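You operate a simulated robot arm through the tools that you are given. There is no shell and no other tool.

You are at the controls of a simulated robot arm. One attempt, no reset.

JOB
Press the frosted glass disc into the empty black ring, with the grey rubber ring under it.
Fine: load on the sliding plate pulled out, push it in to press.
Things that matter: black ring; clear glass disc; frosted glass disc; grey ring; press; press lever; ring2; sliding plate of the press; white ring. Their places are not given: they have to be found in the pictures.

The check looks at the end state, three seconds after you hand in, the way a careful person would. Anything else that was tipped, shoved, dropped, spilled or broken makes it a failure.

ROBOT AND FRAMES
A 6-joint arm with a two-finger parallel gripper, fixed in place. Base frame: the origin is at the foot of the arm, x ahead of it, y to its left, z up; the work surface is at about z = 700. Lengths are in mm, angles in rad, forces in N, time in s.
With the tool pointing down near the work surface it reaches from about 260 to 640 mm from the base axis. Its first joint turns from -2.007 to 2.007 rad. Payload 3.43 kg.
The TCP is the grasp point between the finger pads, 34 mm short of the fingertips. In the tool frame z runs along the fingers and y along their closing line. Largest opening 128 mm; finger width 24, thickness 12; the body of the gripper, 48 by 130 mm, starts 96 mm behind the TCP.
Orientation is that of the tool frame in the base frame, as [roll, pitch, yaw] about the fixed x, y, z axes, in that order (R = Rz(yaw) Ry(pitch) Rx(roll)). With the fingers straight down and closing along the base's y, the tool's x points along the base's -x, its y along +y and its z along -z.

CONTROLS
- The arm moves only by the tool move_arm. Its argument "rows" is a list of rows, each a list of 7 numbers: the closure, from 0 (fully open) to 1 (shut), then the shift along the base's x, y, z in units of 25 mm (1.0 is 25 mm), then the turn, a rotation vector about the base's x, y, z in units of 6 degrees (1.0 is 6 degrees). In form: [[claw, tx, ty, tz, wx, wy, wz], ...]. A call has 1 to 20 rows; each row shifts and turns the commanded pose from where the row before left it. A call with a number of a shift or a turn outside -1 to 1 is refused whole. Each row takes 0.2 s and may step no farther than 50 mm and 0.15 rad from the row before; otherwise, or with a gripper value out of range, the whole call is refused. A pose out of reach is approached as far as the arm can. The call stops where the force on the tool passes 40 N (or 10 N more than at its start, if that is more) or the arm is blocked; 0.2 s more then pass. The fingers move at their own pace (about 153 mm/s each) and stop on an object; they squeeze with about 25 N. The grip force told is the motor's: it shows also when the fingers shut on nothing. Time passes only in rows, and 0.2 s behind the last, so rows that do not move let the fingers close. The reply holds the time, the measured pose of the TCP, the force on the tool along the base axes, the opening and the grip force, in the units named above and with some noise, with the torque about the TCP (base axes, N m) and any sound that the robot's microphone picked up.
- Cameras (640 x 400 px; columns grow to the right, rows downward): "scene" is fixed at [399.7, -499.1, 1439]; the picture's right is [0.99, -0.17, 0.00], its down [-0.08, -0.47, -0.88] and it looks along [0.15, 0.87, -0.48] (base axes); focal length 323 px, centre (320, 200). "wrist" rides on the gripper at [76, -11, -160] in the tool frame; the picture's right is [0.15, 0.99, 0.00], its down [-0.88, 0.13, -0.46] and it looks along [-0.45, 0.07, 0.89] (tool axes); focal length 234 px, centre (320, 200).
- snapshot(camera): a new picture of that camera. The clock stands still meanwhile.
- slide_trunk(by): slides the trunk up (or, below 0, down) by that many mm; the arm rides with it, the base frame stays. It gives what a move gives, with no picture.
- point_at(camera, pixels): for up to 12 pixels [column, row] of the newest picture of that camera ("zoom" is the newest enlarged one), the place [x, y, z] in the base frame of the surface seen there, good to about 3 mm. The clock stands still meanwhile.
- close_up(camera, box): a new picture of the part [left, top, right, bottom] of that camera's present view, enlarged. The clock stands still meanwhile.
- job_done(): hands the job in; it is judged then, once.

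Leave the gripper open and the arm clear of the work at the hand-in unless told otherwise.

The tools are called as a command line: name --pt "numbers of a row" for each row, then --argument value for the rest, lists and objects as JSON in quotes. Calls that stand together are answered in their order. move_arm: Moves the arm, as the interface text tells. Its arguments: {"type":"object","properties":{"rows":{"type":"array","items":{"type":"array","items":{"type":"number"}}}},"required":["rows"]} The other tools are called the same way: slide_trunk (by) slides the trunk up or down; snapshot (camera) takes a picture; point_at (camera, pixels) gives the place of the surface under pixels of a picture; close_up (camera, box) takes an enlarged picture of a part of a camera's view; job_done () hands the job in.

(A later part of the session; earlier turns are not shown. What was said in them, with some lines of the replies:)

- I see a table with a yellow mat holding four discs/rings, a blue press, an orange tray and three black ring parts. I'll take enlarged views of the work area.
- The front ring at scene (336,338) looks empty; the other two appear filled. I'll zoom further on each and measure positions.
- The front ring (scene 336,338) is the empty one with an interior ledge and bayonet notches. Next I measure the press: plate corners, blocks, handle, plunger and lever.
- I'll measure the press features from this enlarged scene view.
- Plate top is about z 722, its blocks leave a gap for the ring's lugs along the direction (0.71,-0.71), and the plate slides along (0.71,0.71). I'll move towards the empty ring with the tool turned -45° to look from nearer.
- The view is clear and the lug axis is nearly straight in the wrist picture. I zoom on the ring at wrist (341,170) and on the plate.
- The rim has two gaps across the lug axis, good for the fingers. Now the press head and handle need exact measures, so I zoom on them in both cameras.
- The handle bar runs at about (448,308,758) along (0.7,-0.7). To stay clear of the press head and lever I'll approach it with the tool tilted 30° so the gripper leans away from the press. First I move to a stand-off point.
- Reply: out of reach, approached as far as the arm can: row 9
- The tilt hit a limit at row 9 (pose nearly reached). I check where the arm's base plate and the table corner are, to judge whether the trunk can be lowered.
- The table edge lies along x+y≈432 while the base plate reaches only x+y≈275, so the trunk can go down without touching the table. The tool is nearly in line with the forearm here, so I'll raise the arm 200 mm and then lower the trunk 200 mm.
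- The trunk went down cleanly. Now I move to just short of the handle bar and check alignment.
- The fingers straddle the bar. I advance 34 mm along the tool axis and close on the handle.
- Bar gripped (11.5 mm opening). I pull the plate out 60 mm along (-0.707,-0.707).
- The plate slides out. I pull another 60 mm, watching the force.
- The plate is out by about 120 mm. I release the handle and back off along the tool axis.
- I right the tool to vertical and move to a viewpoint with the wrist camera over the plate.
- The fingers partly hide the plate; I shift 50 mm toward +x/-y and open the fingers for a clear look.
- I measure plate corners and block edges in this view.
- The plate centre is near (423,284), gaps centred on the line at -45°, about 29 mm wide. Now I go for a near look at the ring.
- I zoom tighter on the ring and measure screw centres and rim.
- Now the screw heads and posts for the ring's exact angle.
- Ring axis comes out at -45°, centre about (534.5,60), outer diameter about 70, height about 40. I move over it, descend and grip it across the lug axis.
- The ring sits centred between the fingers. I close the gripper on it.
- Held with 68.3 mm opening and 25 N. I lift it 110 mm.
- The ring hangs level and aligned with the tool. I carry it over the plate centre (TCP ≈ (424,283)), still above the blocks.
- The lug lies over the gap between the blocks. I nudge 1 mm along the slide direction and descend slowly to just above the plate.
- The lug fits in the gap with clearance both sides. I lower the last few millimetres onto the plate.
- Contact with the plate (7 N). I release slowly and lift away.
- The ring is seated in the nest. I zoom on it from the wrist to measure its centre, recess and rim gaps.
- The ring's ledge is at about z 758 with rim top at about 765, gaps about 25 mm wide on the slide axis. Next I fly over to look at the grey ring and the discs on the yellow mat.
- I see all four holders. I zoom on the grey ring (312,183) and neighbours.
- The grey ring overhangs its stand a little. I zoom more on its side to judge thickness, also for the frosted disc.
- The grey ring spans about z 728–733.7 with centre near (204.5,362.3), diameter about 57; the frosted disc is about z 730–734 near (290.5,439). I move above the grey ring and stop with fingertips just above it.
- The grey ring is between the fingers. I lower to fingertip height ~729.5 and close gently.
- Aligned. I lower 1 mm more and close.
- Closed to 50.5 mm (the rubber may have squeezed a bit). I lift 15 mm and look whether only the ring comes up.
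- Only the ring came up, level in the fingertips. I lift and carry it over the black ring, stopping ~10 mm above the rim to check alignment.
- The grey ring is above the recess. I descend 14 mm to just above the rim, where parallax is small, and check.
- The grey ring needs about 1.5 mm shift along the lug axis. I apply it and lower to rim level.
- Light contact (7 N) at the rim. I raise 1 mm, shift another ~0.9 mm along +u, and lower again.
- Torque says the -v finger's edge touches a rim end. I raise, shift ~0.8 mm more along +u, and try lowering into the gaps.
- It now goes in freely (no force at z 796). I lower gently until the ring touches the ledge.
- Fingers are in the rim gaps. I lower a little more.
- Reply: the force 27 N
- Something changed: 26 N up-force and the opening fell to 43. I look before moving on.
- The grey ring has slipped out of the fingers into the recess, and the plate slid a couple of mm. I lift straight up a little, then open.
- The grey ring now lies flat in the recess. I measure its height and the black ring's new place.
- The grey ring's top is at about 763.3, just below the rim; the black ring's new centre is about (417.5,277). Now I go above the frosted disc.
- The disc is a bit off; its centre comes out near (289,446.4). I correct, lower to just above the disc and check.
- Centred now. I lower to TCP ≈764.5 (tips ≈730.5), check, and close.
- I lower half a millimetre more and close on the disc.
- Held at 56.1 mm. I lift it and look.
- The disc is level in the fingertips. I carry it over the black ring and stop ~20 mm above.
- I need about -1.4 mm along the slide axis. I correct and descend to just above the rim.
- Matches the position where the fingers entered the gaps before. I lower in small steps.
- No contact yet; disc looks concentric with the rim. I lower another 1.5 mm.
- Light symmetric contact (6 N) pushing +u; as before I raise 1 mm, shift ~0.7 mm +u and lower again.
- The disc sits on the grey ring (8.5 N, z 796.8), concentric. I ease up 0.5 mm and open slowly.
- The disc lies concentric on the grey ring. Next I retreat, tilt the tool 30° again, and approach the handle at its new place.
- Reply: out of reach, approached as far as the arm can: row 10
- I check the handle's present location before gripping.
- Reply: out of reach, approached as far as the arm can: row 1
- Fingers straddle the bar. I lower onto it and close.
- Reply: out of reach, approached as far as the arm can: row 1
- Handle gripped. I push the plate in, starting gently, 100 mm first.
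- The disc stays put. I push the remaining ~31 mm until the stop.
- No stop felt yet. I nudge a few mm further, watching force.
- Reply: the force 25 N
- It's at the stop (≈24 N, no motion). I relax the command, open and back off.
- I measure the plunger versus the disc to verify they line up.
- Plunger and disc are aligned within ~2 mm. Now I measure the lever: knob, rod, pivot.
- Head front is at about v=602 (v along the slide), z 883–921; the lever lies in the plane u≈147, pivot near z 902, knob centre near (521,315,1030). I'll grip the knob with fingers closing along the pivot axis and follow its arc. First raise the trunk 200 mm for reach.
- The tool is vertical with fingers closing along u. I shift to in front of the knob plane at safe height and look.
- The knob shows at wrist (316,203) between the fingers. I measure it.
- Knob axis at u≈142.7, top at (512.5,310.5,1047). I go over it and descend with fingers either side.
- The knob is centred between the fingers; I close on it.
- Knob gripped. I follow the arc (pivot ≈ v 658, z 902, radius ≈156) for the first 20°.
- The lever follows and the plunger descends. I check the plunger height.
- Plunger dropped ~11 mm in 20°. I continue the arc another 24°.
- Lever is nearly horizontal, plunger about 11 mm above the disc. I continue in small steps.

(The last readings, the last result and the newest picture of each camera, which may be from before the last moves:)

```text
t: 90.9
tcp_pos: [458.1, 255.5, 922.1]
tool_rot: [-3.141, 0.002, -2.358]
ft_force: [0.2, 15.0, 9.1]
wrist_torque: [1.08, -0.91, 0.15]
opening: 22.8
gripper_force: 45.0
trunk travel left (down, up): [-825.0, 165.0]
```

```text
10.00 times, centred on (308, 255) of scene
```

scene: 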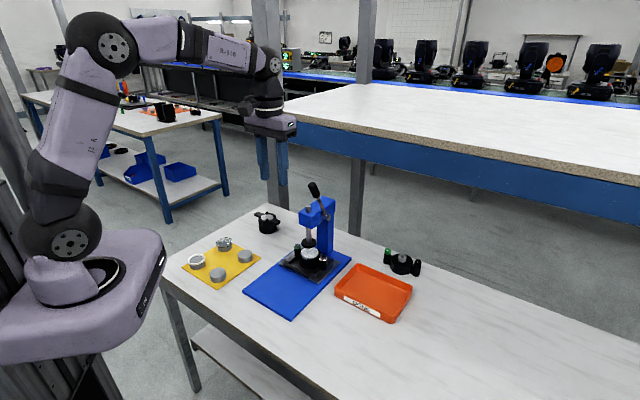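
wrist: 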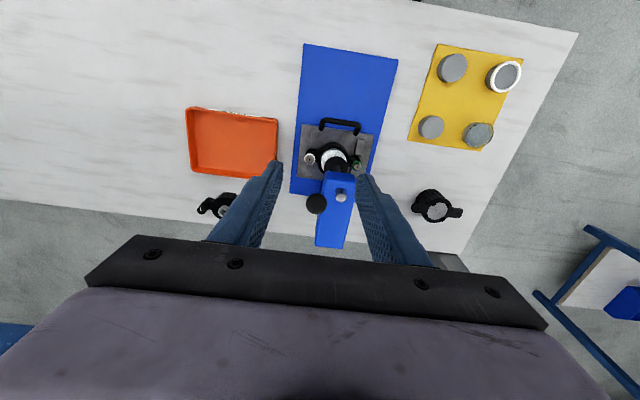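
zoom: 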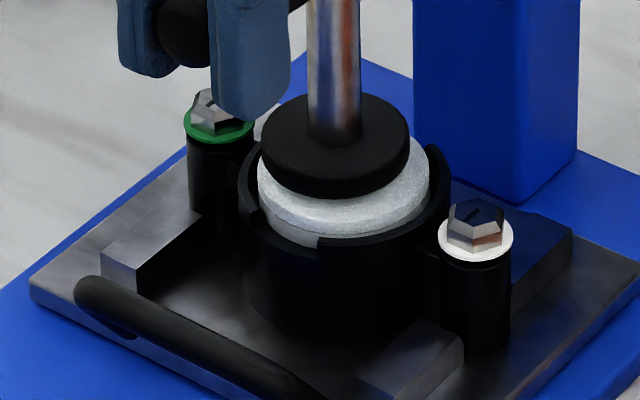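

Force steady (~17 N), plunger still above the disc. I continue 8° more.

move_arm --pt "1.0 -0.028 -0.028 -0.432 0 0 0" --pt "1.0 -0.008 -0.008 -0.436 0 0 0" --pt "1.0 0 0 0 0 0 0"

close_up --camera "scene" --box '[285, 235, 330, 275]'

close_up --camera "scene" --box '[270, 170, 350, 290]'

```text
t: 91.7
tcp_pos: [457.2, 255.8, 901.6]
tool_rot: [-3.139, 0.002, -2.356]
ft_force: [0.1, 15.7, 10.1]
wrist_torque: [0.96, -0.83, 0.13]
opening: 22.7
gripper_force: 45.3
trunk travel left (down, up): [-825.0, 165.0]
```

```text
10.00 times, centred on (308, 255) of scene
```

zoom: 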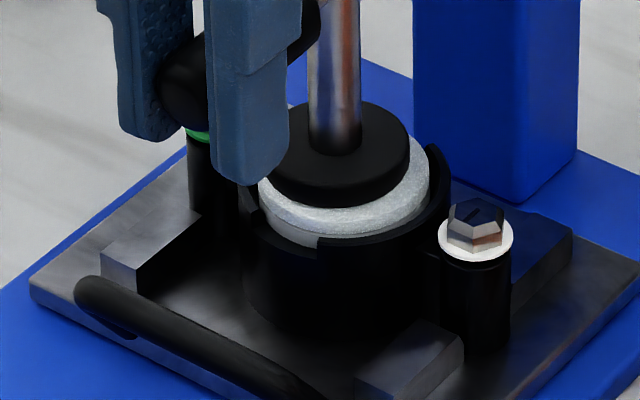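

```text
3.33 times, centred on (310, 230) of scene
```

zoom: 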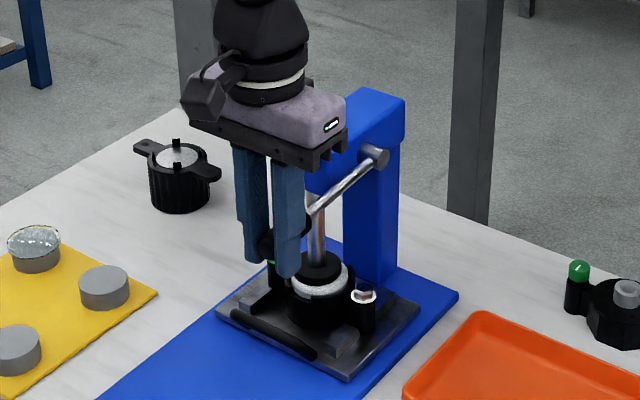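

Lever is just below horizontal; the plunger is nearly on the disc. I continue in 4° steps with the arc now curving back slightly.

move_arm --pt "1.0 0.03 0.03 -0.42 0 0 0" --pt "1.0 0.045 0.045 -0.41 0 0 0" --pt "1.0 0 0 0 0 0 0"

close_up --camera "scene" --box '[285, 235, 330, 275]'

```text
t: 92.5
tcp_pos: [458.1, 255.3, 880.6]
tool_rot: [-3.14, 0.0, -2.356]
ft_force: [-4.2, 11.5, 14.8]
wrist_torque: [0.79, -0.62, 0.16]
opening: 22.9
gripper_force: 44.5
trunk travel left (down, up): [-825.0, 165.0]
```

```text
10.00 times, centred on (308, 255) of scene
```

zoom: 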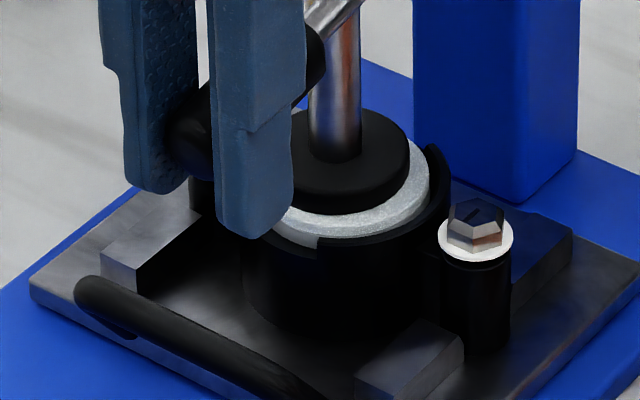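

Force rises slightly (15 N). I continue.

move_arm --pt "1.0 0.06 0.06 -0.4 0 0 0" --pt "1.0 0.07 0.07 -0.4 0 0 0" --pt "1.0 0 0 0 0 0 0"

close_up --camera "scene" --box '[285, 235, 330, 275]'

```text
t: 93.3
tcp_pos: [459.5, 257.9, 862.5]
tool_rot: [-3.14, 0.003, -2.356]
ft_force: [-12.9, 0.8, 35.3]
wrist_torque: [0.19, -0.23, 0.14]
opening: 22.8
gripper_force: 45.1
trunk travel left (down, up): [-825.0, 165.0]
```

```text
10.00 times, centred on (308, 255) of scene
```

zoom: 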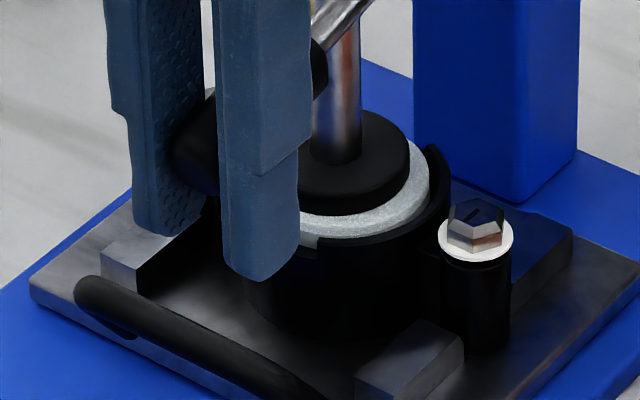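

Contact: 35 N now. I press further with small steps.

move_arm --pt "1.0 0.02 0.02 -0.1 0 0 0" --pt "1.0 0.02 0.02 -0.1 0 0 0" --pt "1.0 0 0 0 0 0 0"

close_up --camera "scene" --box '[285, 235, 330, 275]'

```text
t: 94.1
tcp_pos: [460.1, 257.7, 856.6]
tool_rot: [-3.139, 0.007, -2.357]
ft_force: [-13.6, -0.6, 33.6]
wrist_torque: [0.04, -0.29, 0.06]
opening: 23.2
gripper_force: 44.5
trunk travel left (down, up): [-825.0, 165.0]
```

```text
10.00 times, centred on (308, 255) of scene
```

zoom: 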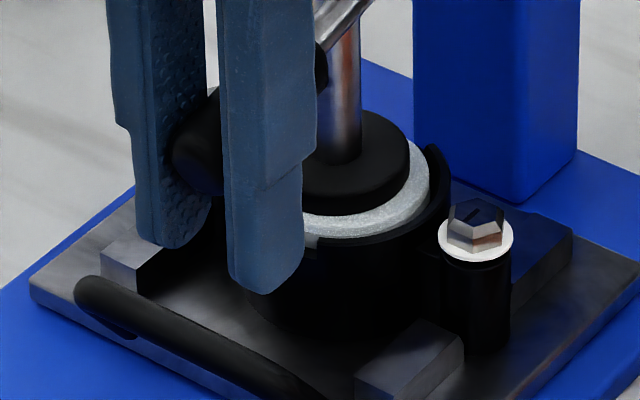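

The fingers are now slipping on the knob (force stays ~36 N, plunger unmoved). I'll release and instead press the knob from above with closed fingers. First open and see whether the lever stays.

move_arm --pt "0.7 0 0 0 0 0 0" --pt "0.6 0 0 0 0 0 0" --pt "0.6 0 0 0 0 0 0"

close_up --camera "scene" --box '[270, 170, 350, 290]'

close_up --camera "scene" --box '[285, 235, 330, 275]'

```text
t: 94.9
tcp_pos: [462.8, 259.8, 854.3]
tool_rot: [-3.139, -0.002, -2.357]
ft_force: [0.5, -1.1, 0.9]
wrist_torque: [0.02, 0.06, -0.03]
opening: 51.1
gripper_force: 0.0
trunk travel left (down, up): [-825.0, 165.0]
```

```text
3.33 times, centred on (310, 230) of scene
```

zoom: 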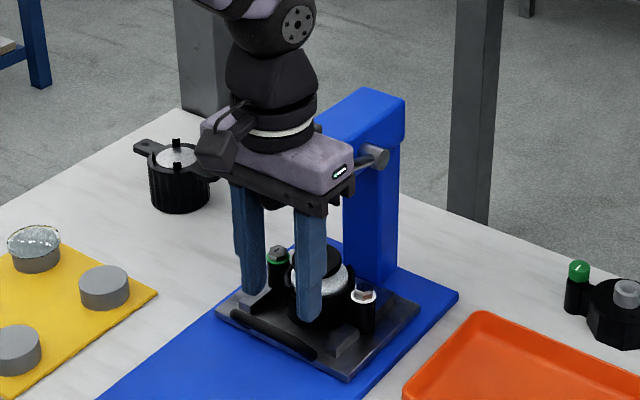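

```text
10.00 times, centred on (308, 255) of scene
```

zoom: 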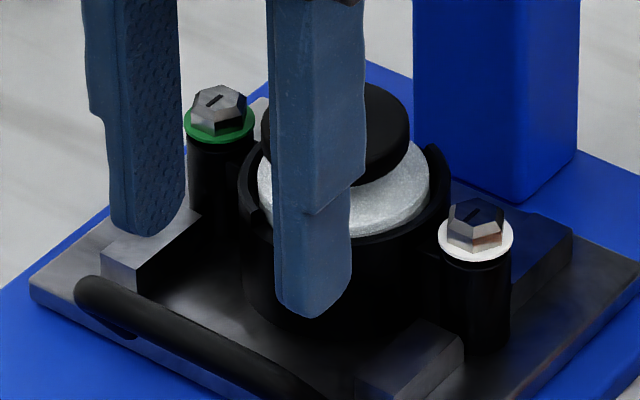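

The lever springs back up (plunger rose). I look with the wrist camera where the knob is.

snapshot --camera "wrist"

snapshot --camera "scene"

```text
taken
```

wrist: 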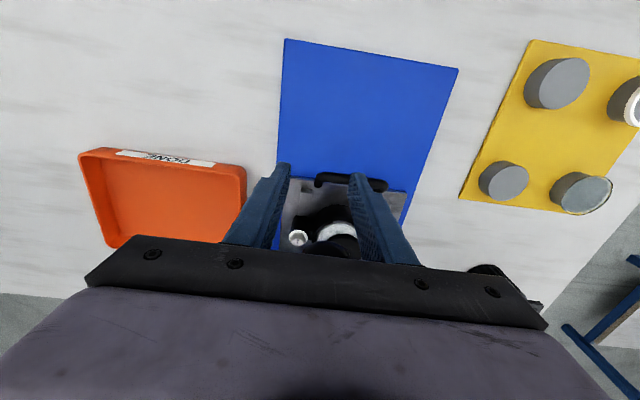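

```text
taken
```

scene: 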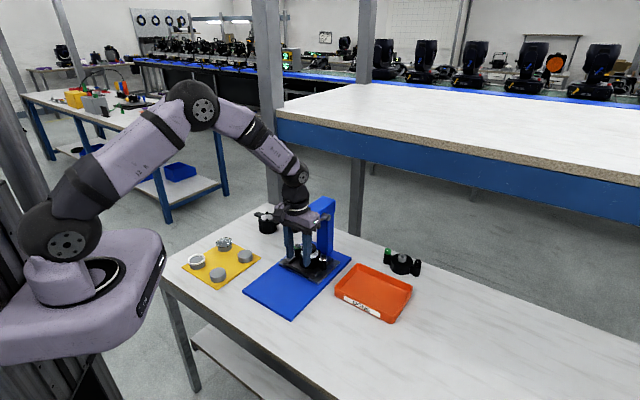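

The knob is hidden under the palm. I back away from the press (toward -v) to free the lever, then inspect.

move_arm --pt "0.5 -0.2 -0.2 0 0 0 0" --pt "0.5 -0.5 -0.5 0 0 0 0" --pt "0.5 -0.6 -0.6 0 0 0 0" --pt "0.5 -0.6 -0.6 0 0 0 0" --pt "0.5 -0.6 -0.6 0.4 0 0 0" --pt "0.5 -0.3 -0.3 0.4 0 0 0"

close_up --camera "scene" --box '[270, 170, 350, 290]'

close_up --camera "scene" --box '[285, 235, 330, 275]'

```text
t: 96.3
tcp_pos: [392.3, 189.6, 874.8]
tool_rot: [3.141, 0.001, -2.357]
ft_force: [0.0, -0.4, 0.0]
wrist_torque: [-0.03, -0.02, -0.01]
opening: 64.0
gripper_force: 0.1
trunk travel left (down, up): [-825.0, 165.0]
```

```text
3.33 times, centred on (310, 230) of scene
```

zoom: 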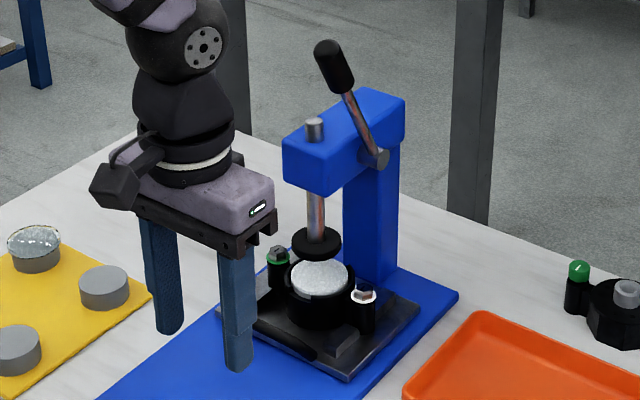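

```text
10.00 times, centred on (308, 255) of scene
```

zoom: 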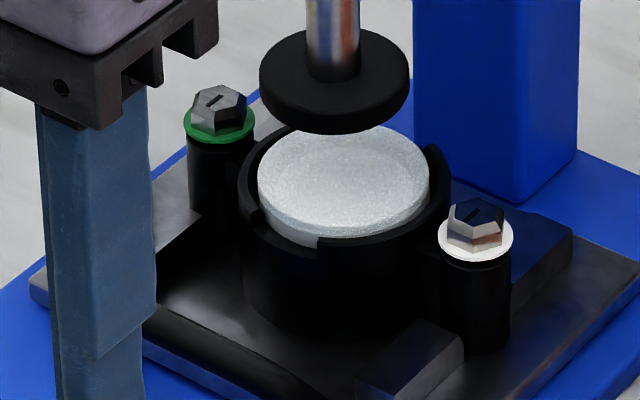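

Lever is back at rest. I measure whether the disc moved down.

point_at --camera "zoom" --pixels '[[343, 180], [290, 190], [390, 190], [343, 210], [320, 160], [370, 170], [270, 180], [415, 180], [350, 200], [305, 205], [435, 165], [245, 175]]'

close_up --camera "scene" --box '[298, 245, 328, 270]'

```text
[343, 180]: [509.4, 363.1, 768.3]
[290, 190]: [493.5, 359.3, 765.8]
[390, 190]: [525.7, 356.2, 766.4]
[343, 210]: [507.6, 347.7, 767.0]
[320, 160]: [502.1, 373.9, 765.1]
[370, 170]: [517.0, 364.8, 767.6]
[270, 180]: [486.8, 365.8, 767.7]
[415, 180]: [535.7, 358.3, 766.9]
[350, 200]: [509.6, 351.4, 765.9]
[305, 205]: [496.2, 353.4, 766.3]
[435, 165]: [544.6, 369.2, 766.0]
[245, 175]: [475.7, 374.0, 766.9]
```

```text
16.00 times, centred on (313, 258) of scene
```

zoom: 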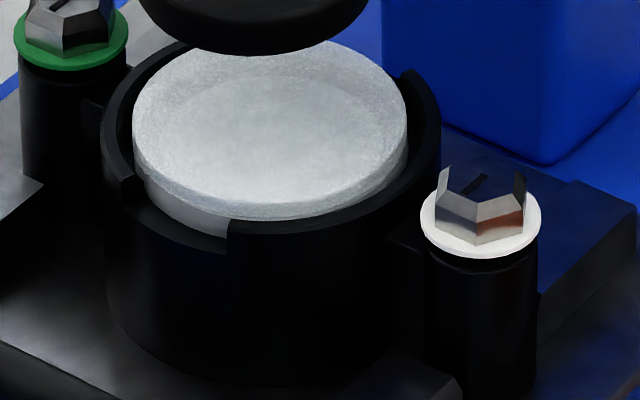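

The disc top dropped from ~769 to ~766.6 and stays, so it has started to seat; I want a firmer press. I'll push the knob with the closed fingertips from behind/above instead of by friction. First raise the trunk 150 mm for reach and close the fingers.

slide_trunk --by 150

move_arm --pt "1.0 0 0 0.85 0 0 0" --pt "1.0 0 0 0.85 0 0 0" --pt "1.0 0 0 0.85 0 0 0" --pt "1.0 0 0 0.85 0 0 0" --pt "1.0 0 0 0.85 0 0 0" --pt "1.0 0.6 0.6 0 0 0 0" --pt "1.0 0.6 0.6 0 0 0 0" --pt "1.0 0.6 0.6 0 0 0 0" --pt "1.0 0.6 0.6 0 0 0 0" --pt "1.0 0.6 0.6 0 0 0 0" --pt "1.0 0.6 0.6 0 0 0 0" --pt "1.0 0.6 0.6 0 0 0 0"

close_up --camera "scene" --box '[260, 80, 370, 240]'

snapshot --camera "wrist"

```text
t: 98.1
tcp_pos: [392.2, 187.8, 1025.3]
tool_rot: [3.14, 0.0, -2.357]
ft_force: [0.4, 0.2, 0.2]
wrist_torque: [0.02, -0.02, 0.03]
opening: 64.2
gripper_force: 0.1
trunk travel left (down, up): [-975.0, 15.0]
```

```text
t: 100.7
tcp_pos: [498.8, 295.4, 1129.9]
tool_rot: [3.141, 0.001, -2.356]
ft_force: [0.0, -0.3, -0.3]
wrist_torque: [-0.01, -0.01, -0.01]
opening: 0.1
gripper_force: 24.9
trunk travel left (down, up): [-975.0, 15.0]
```

```text
2.50 times, centred on (315, 160) of scene
```

zoom: 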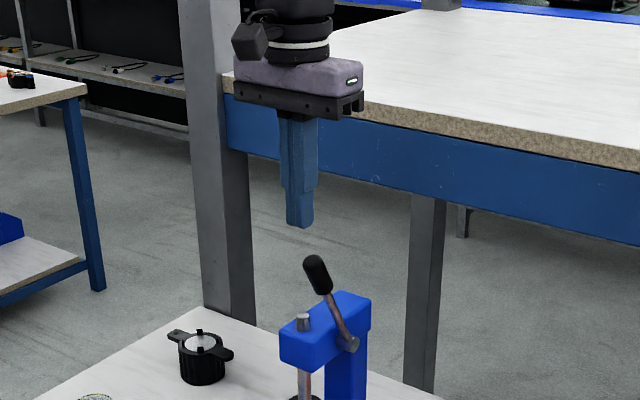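

```text
taken
```

wrist: 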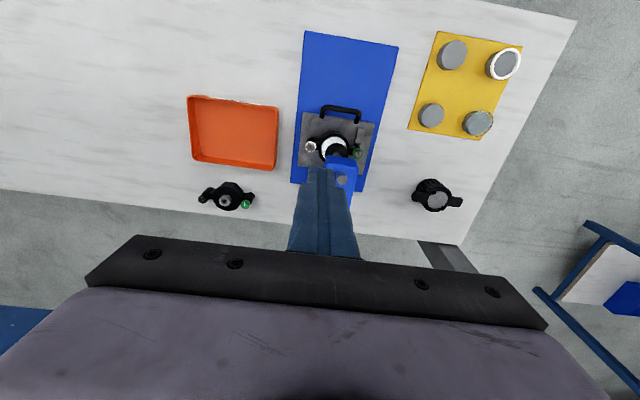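

I move past the knob above it and lower the closed fingertips behind it.

move_arm --pt "1.0 0.6 0.6 0 0 0 0" --pt "1.0 0.6 0.6 0 0 0 0" --pt "1.0 0.6 0.6 0 0 0 0" --pt "1.0 0 0 -0.8 0 0 0" --pt "1.0 0 0 -0.8 0 0 0" --pt "1.0 0 0 -0.8 0 0 0" --pt "1.0 0 0 0 0 0 0"

close_up --camera "scene" --box '[280, 140, 360, 240]'

snapshot --camera "wrist"

```text
t: 102.3
tcp_pos: [543.0, 338.4, 1069.4]
tool_rot: [-3.14, 0.001, -2.357]
ft_force: [0.3, -0.3, -0.8]
wrist_torque: [0.0, 0.03, 0.02]
opening: 0.0
gripper_force: 24.8
trunk travel left (down, up): [-975.0, 15.0]
```

```text
4.00 times, centred on (320, 190) of scene
```

zoom: 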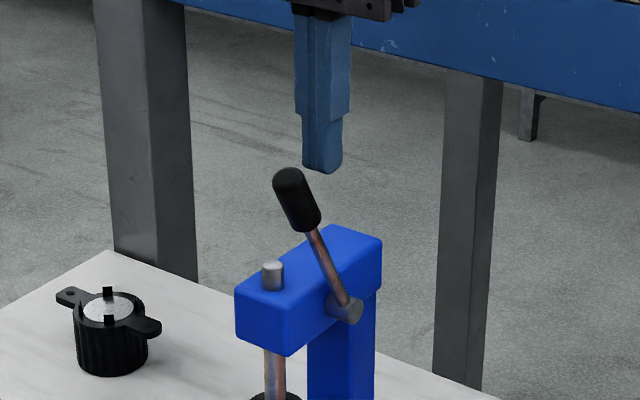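

```text
taken
```

wrist: 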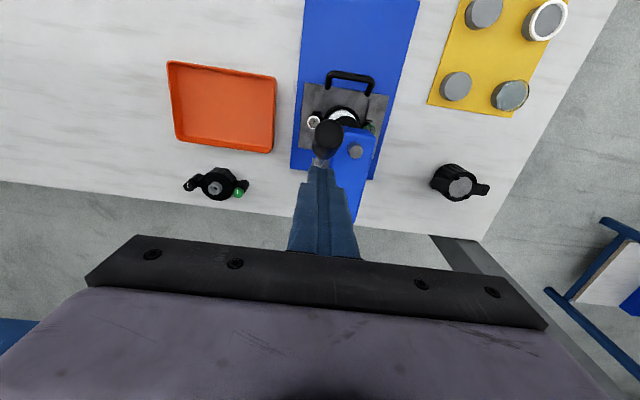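

Fingertips are behind the knob, aligned. I lower 12 mm and start pushing the lever along its arc.

move_arm --pt "1.0 0 0 -0.48 0 0 0" --pt "1.0 -0.362 -0.362 -0.216 0 0 0" --pt "1.0 -0.331 -0.331 -0.272 0 0 0" --pt "1.0 -0.314 -0.314 -0.324 0 0 0" --pt "1.0 -0.286 -0.286 -0.364 0 0 0"

close_up --camera "scene" --box '[270, 150, 350, 270]'

```text
t: 103.5
tcp_pos: [510.3, 307.9, 1028.7]
tool_rot: [-3.141, 0.0, -2.357]
ft_force: [0.4, 0.8, 1.1]
wrist_torque: [0.02, 0.0, 0.02]
opening: 0.0
gripper_force: 24.7
trunk travel left (down, up): [-975.0, 15.0]
```

```text
3.33 times, centred on (310, 210) of scene
```

zoom: 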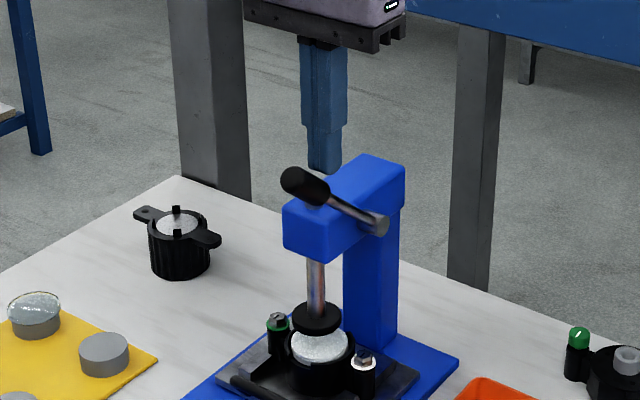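

Lever follows with ~1 N. I continue along the arc.

move_arm --pt "1.0 -0.257 -0.257 -0.408 0 0 0" --pt "1.0 -0.226 -0.226 -0.444 0 0 0" --pt "1.0 -0.192 -0.192 -0.472 0 0 0" --pt "1.0 -0.158 -0.158 -0.5 0 0 0"

close_up --camera "scene" --box '[270, 150, 350, 270]'

```text
t: 104.5
tcp_pos: [489.4, 285.0, 983.9]
tool_rot: [-3.141, 0.002, -2.356]
ft_force: [1.3, -0.2, 1.0]
wrist_torque: [0.0, 0.02, 0.03]
opening: 0.0
gripper_force: 24.8
trunk travel left (down, up): [-975.0, 15.0]
```

```text
3.33 times, centred on (310, 210) of scene
```

zoom: 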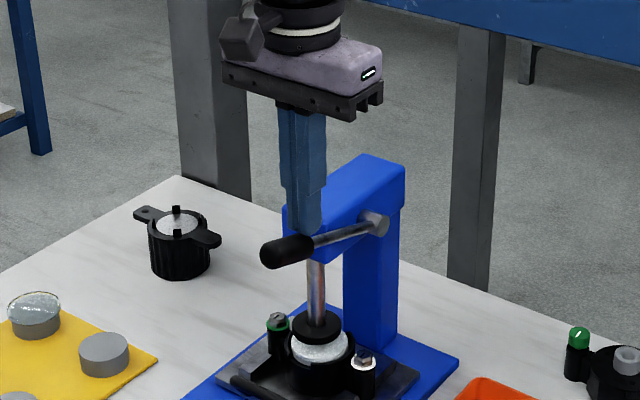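

The fingertip is near the inner end of the knob; I shift ~18 mm outward and go on downward.

move_arm --pt "1.0 -0.26 -0.26 -0.1 0 0 0" --pt "1.0 -0.26 -0.26 -0.3 0 0 0" --pt "1.0 -0.1 -0.1 -0.45 0 0 0" --pt "1.0 -0.05 -0.05 -0.5 0 0 0"

close_up --camera "scene" --box '[270, 160, 350, 280]'

```text
t: 105.5
tcp_pos: [472.9, 268.6, 950.4]
tool_rot: [-3.141, -0.001, -2.357]
ft_force: [-0.1, 0.2, 0.7]
wrist_torque: [0.01, 0.04, 0.01]
opening: 0.0
gripper_force: 24.7
trunk travel left (down, up): [-975.0, 15.0]
```

```text
3.33 times, centred on (310, 220) of scene
```

zoom: 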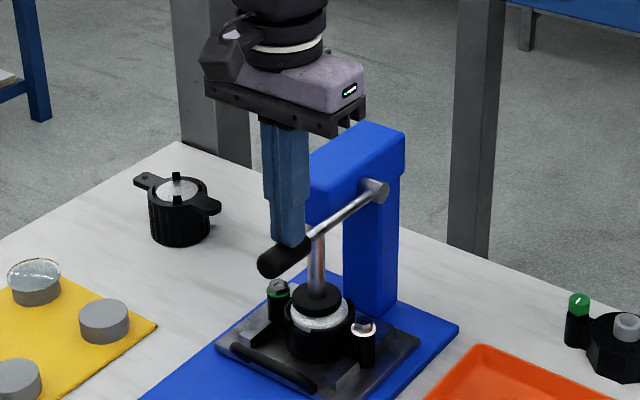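

Now the fingertip is on the knob, lever horizontal. I press downward.

move_arm --pt "1.0 -0.04 -0.04 -0.4 0 0 0" --pt "1.0 -0.03 -0.03 -0.4 0 0 0" --pt "1.0 0 0 -0.4 0 0 0" --pt "1.0 0 0 0 0 0 0"

close_up --camera "scene" --box '[270, 160, 350, 280]'

close_up --camera "scene" --box '[298, 240, 328, 270]'

```text
t: 106.5
tcp_pos: [471.3, 266.9, 921.8]
tool_rot: [3.142, 0.002, -2.356]
ft_force: [-2.3, -0.1, 9.6]
wrist_torque: [0.07, 0.05, 0.02]
opening: 0.3
gripper_force: 25.5
trunk travel left (down, up): [-975.0, 15.0]
```

```text
3.33 times, centred on (310, 220) of scene
```

zoom: 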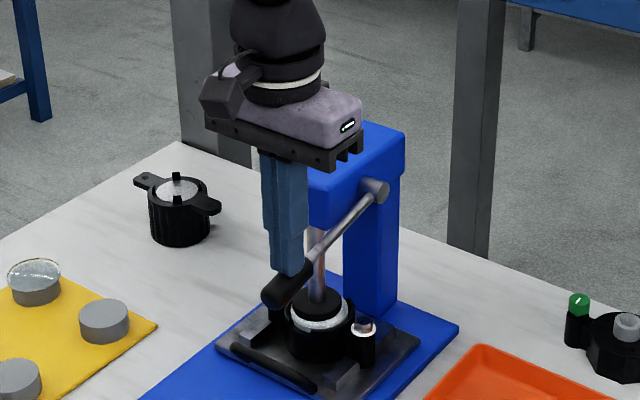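

```text
13.33 times, centred on (313, 255) of scene
```

zoom: 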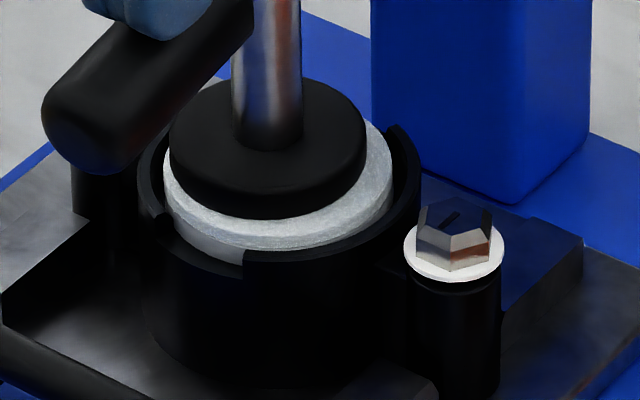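

Plunger touches the disc (10 N). I press on in ~3 mm steps, watching force.

move_arm --pt "1.0 0 0 -0.12 0 0 0" --pt "1.0 0 0 -0.12 0 0 0" --pt "1.0 0 0 0 0 0 0"

close_up --camera "scene" --box '[298, 240, 328, 270]'

```text
t: 107.3
tcp_pos: [470.9, 266.9, 916.9]
tool_rot: [-3.14, 0.007, -2.357]
ft_force: [-1.7, 0.6, 29.7]
wrist_torque: [0.28, -0.19, 0.06]
opening: 0.0
gripper_force: 25.1
trunk travel left (down, up): [-975.0, 15.0]
```

```text
13.33 times, centred on (313, 255) of scene
```

zoom: 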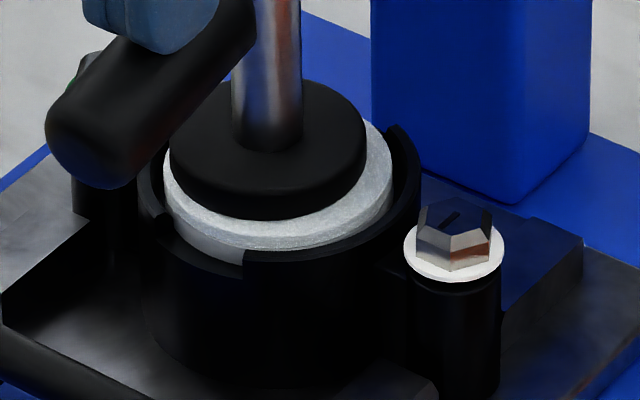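

30 N, disc nearly unmoving. I press up to about 40–45 N.

move_arm --pt "1.0 0 0 -0.1 0 0 0" --pt "1.0 0 0 -0.1 0 0 0" --pt "1.0 0 0 0 0 0 0"

move_arm --pt "1.0 0 0 -0.06 0 0 0" --pt "1.0 0 0 0 0 0 0"

close_up --camera "scene" --box '[298, 240, 328, 270]'

```text
t: 107.8
tcp_pos: [471.0, 267.0, 916.6]
tool_rot: [-3.14, 0.009, -2.353]
ft_force: [-11.2, -7.3, 28.9]
wrist_torque: [0.05, 0.15, 0.0]
opening: 0.0
gripper_force: 25.2
trunk travel left (down, up): [-975.0, 15.0]
stopped in row 2: the force on the tool passed its limit at 41 N (the readings are from after the stop); the commanded pose is now the measured one
```

```text
t: 108.5
tcp_pos: [470.9, 266.4, 917.1]
tool_rot: [-3.14, 0.014, -2.355]
ft_force: [-11.2, -7.1, 38.1]
wrist_torque: [0.15, 0.1, 0.1]
opening: 0.1
gripper_force: 25.5
trunk travel left (down, up): [-975.0, 15.0]
```

```text
13.33 times, centred on (313, 255) of scene
```

zoom: 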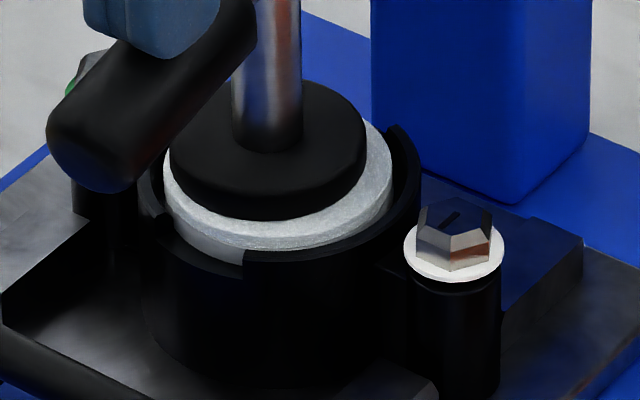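

Firm stop at ~40 N with no further travel: seated. I let the lever back up under control by retracing the arc.

move_arm --pt "1.0 0.02 0.02 0.4 0 0 0" --pt "1.0 0.04 0.04 0.45 0 0 0" --pt "1.0 0.03 0.03 0.5 0 0 0" --pt "1.0 0.05 0.05 0.5 0 0 0" --pt "1.0 0.1 0.1 0.45 0 0 0" --pt "1.0 0.26 0.26 0.3 0 0 0" --pt "1.0 0.26 0.26 0.1 0 0 0" --pt "1.0 0.158 0.158 0.5 0 0 0" --pt "1.0 0.192 0.192 0.472 0 0 0" --pt "1.0 0.226 0.226 0.444 0 0 0" --pt "1.0 0.257 0.257 0.408 0 0 0" --pt "1.0 0.286 0.286 0.364 0 0 0" --pt "1.0 0.314 0.314 0.324 0 0 0" --pt "1.0 0.331 0.331 0.272 0 0 0" --pt "1.0 0.362 0.362 0.216 0 0 0"

close_up --camera "scene" --box '[270, 140, 350, 280]'

```text
t: 111.7
tcp_pos: [546.8, 340.2, 1054.4]
tool_rot: [-3.138, 0.007, -2.353]
ft_force: [-0.2, 0.0, -0.5]
wrist_torque: [0.01, 0.03, -0.01]
opening: 0.0
gripper_force: 24.9
trunk travel left (down, up): [-975.0, 15.0]
```

```text
2.86 times, centred on (310, 210) of scene
```

zoom: 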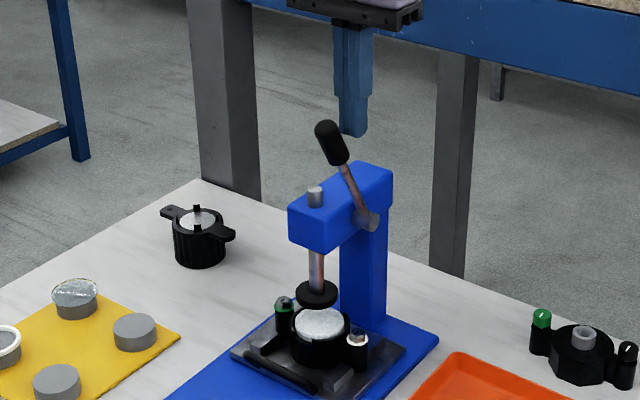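

The lever is back at rest and the plunger up. I rise, retreat over the knob, and inspect the disc.

move_arm --pt "1.0 0 0 0.8 0 0 0" --pt "1.0 0 0 0.8 0 0 0" --pt "1.0 0 0 0.8 0 0 0" --pt "1.0 0 0 0.6 0 0 0" --pt "0.9 -0.65 -0.65 0 0 0 0" --pt "0.8 -0.65 -0.65 0 0 0 0" --pt "0.6 -0.65 -0.65 0 0 0 0" --pt "0.4 -0.65 -0.65 0 0 0 0" --pt "0.2 -0.65 -0.65 0 0 0 0" --pt "0.2 -0.65 -0.65 0 0 0 0" --pt "0.2 -0.65 -0.65 0 0 0 0" --pt "0.2 -0.65 -0.65 0 0 0 0" --pt "0.2 -0.65 -0.65 0 0 0 0"

close_up --camera "scene" --box '[298, 245, 328, 270]'

point_at --camera "zoom" --pixels '[[270, 130], [200, 150], [340, 150], [270, 180], [170, 130], [380, 130], [230, 100], [320, 100], [115, 150], [425, 130], [270, 235], [185, 215]]'

snapshot --camera "wrist"

snapshot --camera "scene"

```text
t: 114.5
tcp_pos: [399.1, 194.0, 1129.8]
tool_rot: [-3.141, 0.007, -2.354]
ft_force: [0.0, -0.1, 0.0]
wrist_torque: [0.03, -0.04, -0.02]
opening: 102.5
gripper_force: 0.0
trunk travel left (down, up): [-975.0, 15.0]
```

```text
16.00 times, centred on (313, 258) of scene
```

zoom: 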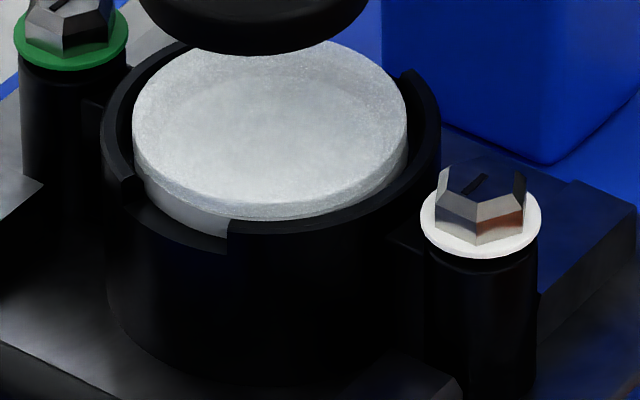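

```text
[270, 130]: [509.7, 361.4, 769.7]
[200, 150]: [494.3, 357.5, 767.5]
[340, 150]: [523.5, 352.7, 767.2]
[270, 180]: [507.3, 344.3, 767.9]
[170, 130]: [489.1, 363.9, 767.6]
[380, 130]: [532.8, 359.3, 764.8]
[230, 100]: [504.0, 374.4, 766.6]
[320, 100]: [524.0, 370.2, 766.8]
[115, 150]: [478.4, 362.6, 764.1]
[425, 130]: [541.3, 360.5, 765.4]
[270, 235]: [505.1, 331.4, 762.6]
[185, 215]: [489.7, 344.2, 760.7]
```

```text
taken
```

wrist: 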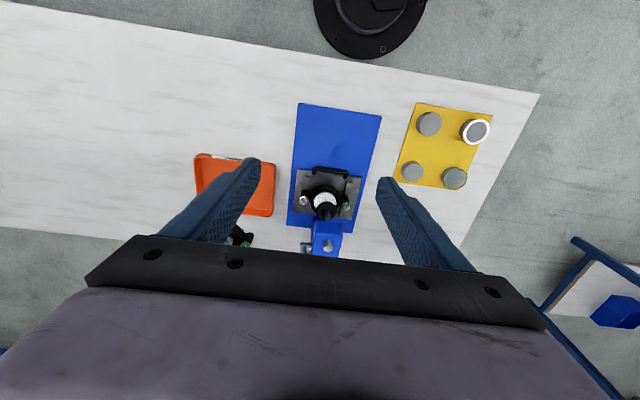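

```text
taken
```

scene: 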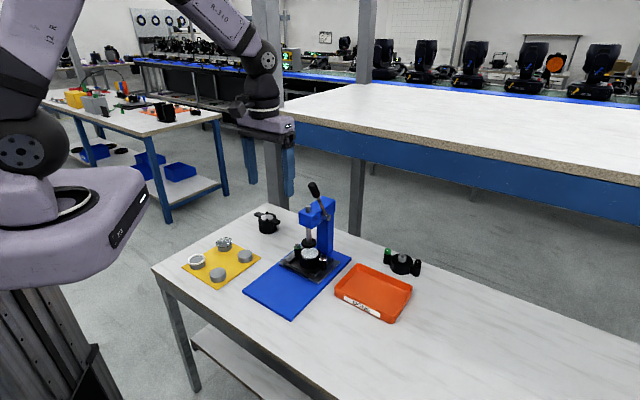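

The disc is level, ~2.5 mm deeper than before pressing and unchanged by the second press. The other parts (white ring, clear disc, other rings, tray) are untouched. I open the gripper fully, staying clear.

move_arm --pt "0 0 0 0 0 0 0" --pt "0 -0.3 -0.3 0.3 0 0 0" --pt "0 0 0 0 0 0 0"

close_up --camera "scene" --box '[170, 180, 440, 370]'

```text
t: 115.2
tcp_pos: [393.0, 187.4, 1137.9]
tool_rot: [-3.14, 0.008, -2.357]
ft_force: [0.5, 0.0, -0.3]
wrist_torque: [-0.02, 0.02, -0.01]
opening: 127.9
gripper_force: 0.1
trunk travel left (down, up): [-975.0, 15.0]
```

```text
2.11 times, centred on (305, 275) of scene
```

zoom: 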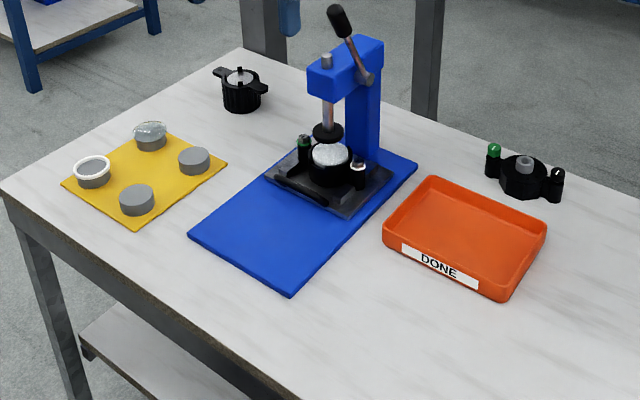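

Everything is in place: the disc is pressed into the black ring over the grey ring, the lever is up, the gripper is open and the arm is clear. I hand the job in.

job_done

```text
The job is handed in.
```

I pressed the frosted glass disc into the empty black ring, with the grey rubber ring under it, and handed the job in. I don't have the result of the check.

- **Pressing:** I loaded all three parts on the plate pulled out, pushed it in to its stop, and pressed twice with the lever. The first press moved the disc down about 2.5 mm. The second, at about 40 N on the lever, moved it no further.
- **Fit:** The disc lies level, with its top roughly flush with the rim; I could only measure that to about 1–2 mm. I heard no click, so I judged it seated because it stopped moving.
- **End state:** The plate is still pushed in under the press and the lever is back up. The gripper is open and the arm is clear.
- **Other parts:** In the last picture the clear disc, the white ring, the other two black rings and the tray look undisturbed.

I left the finished ring on the press plate and did not move it to the tray marked "DONE", since the job didn't ask for that.
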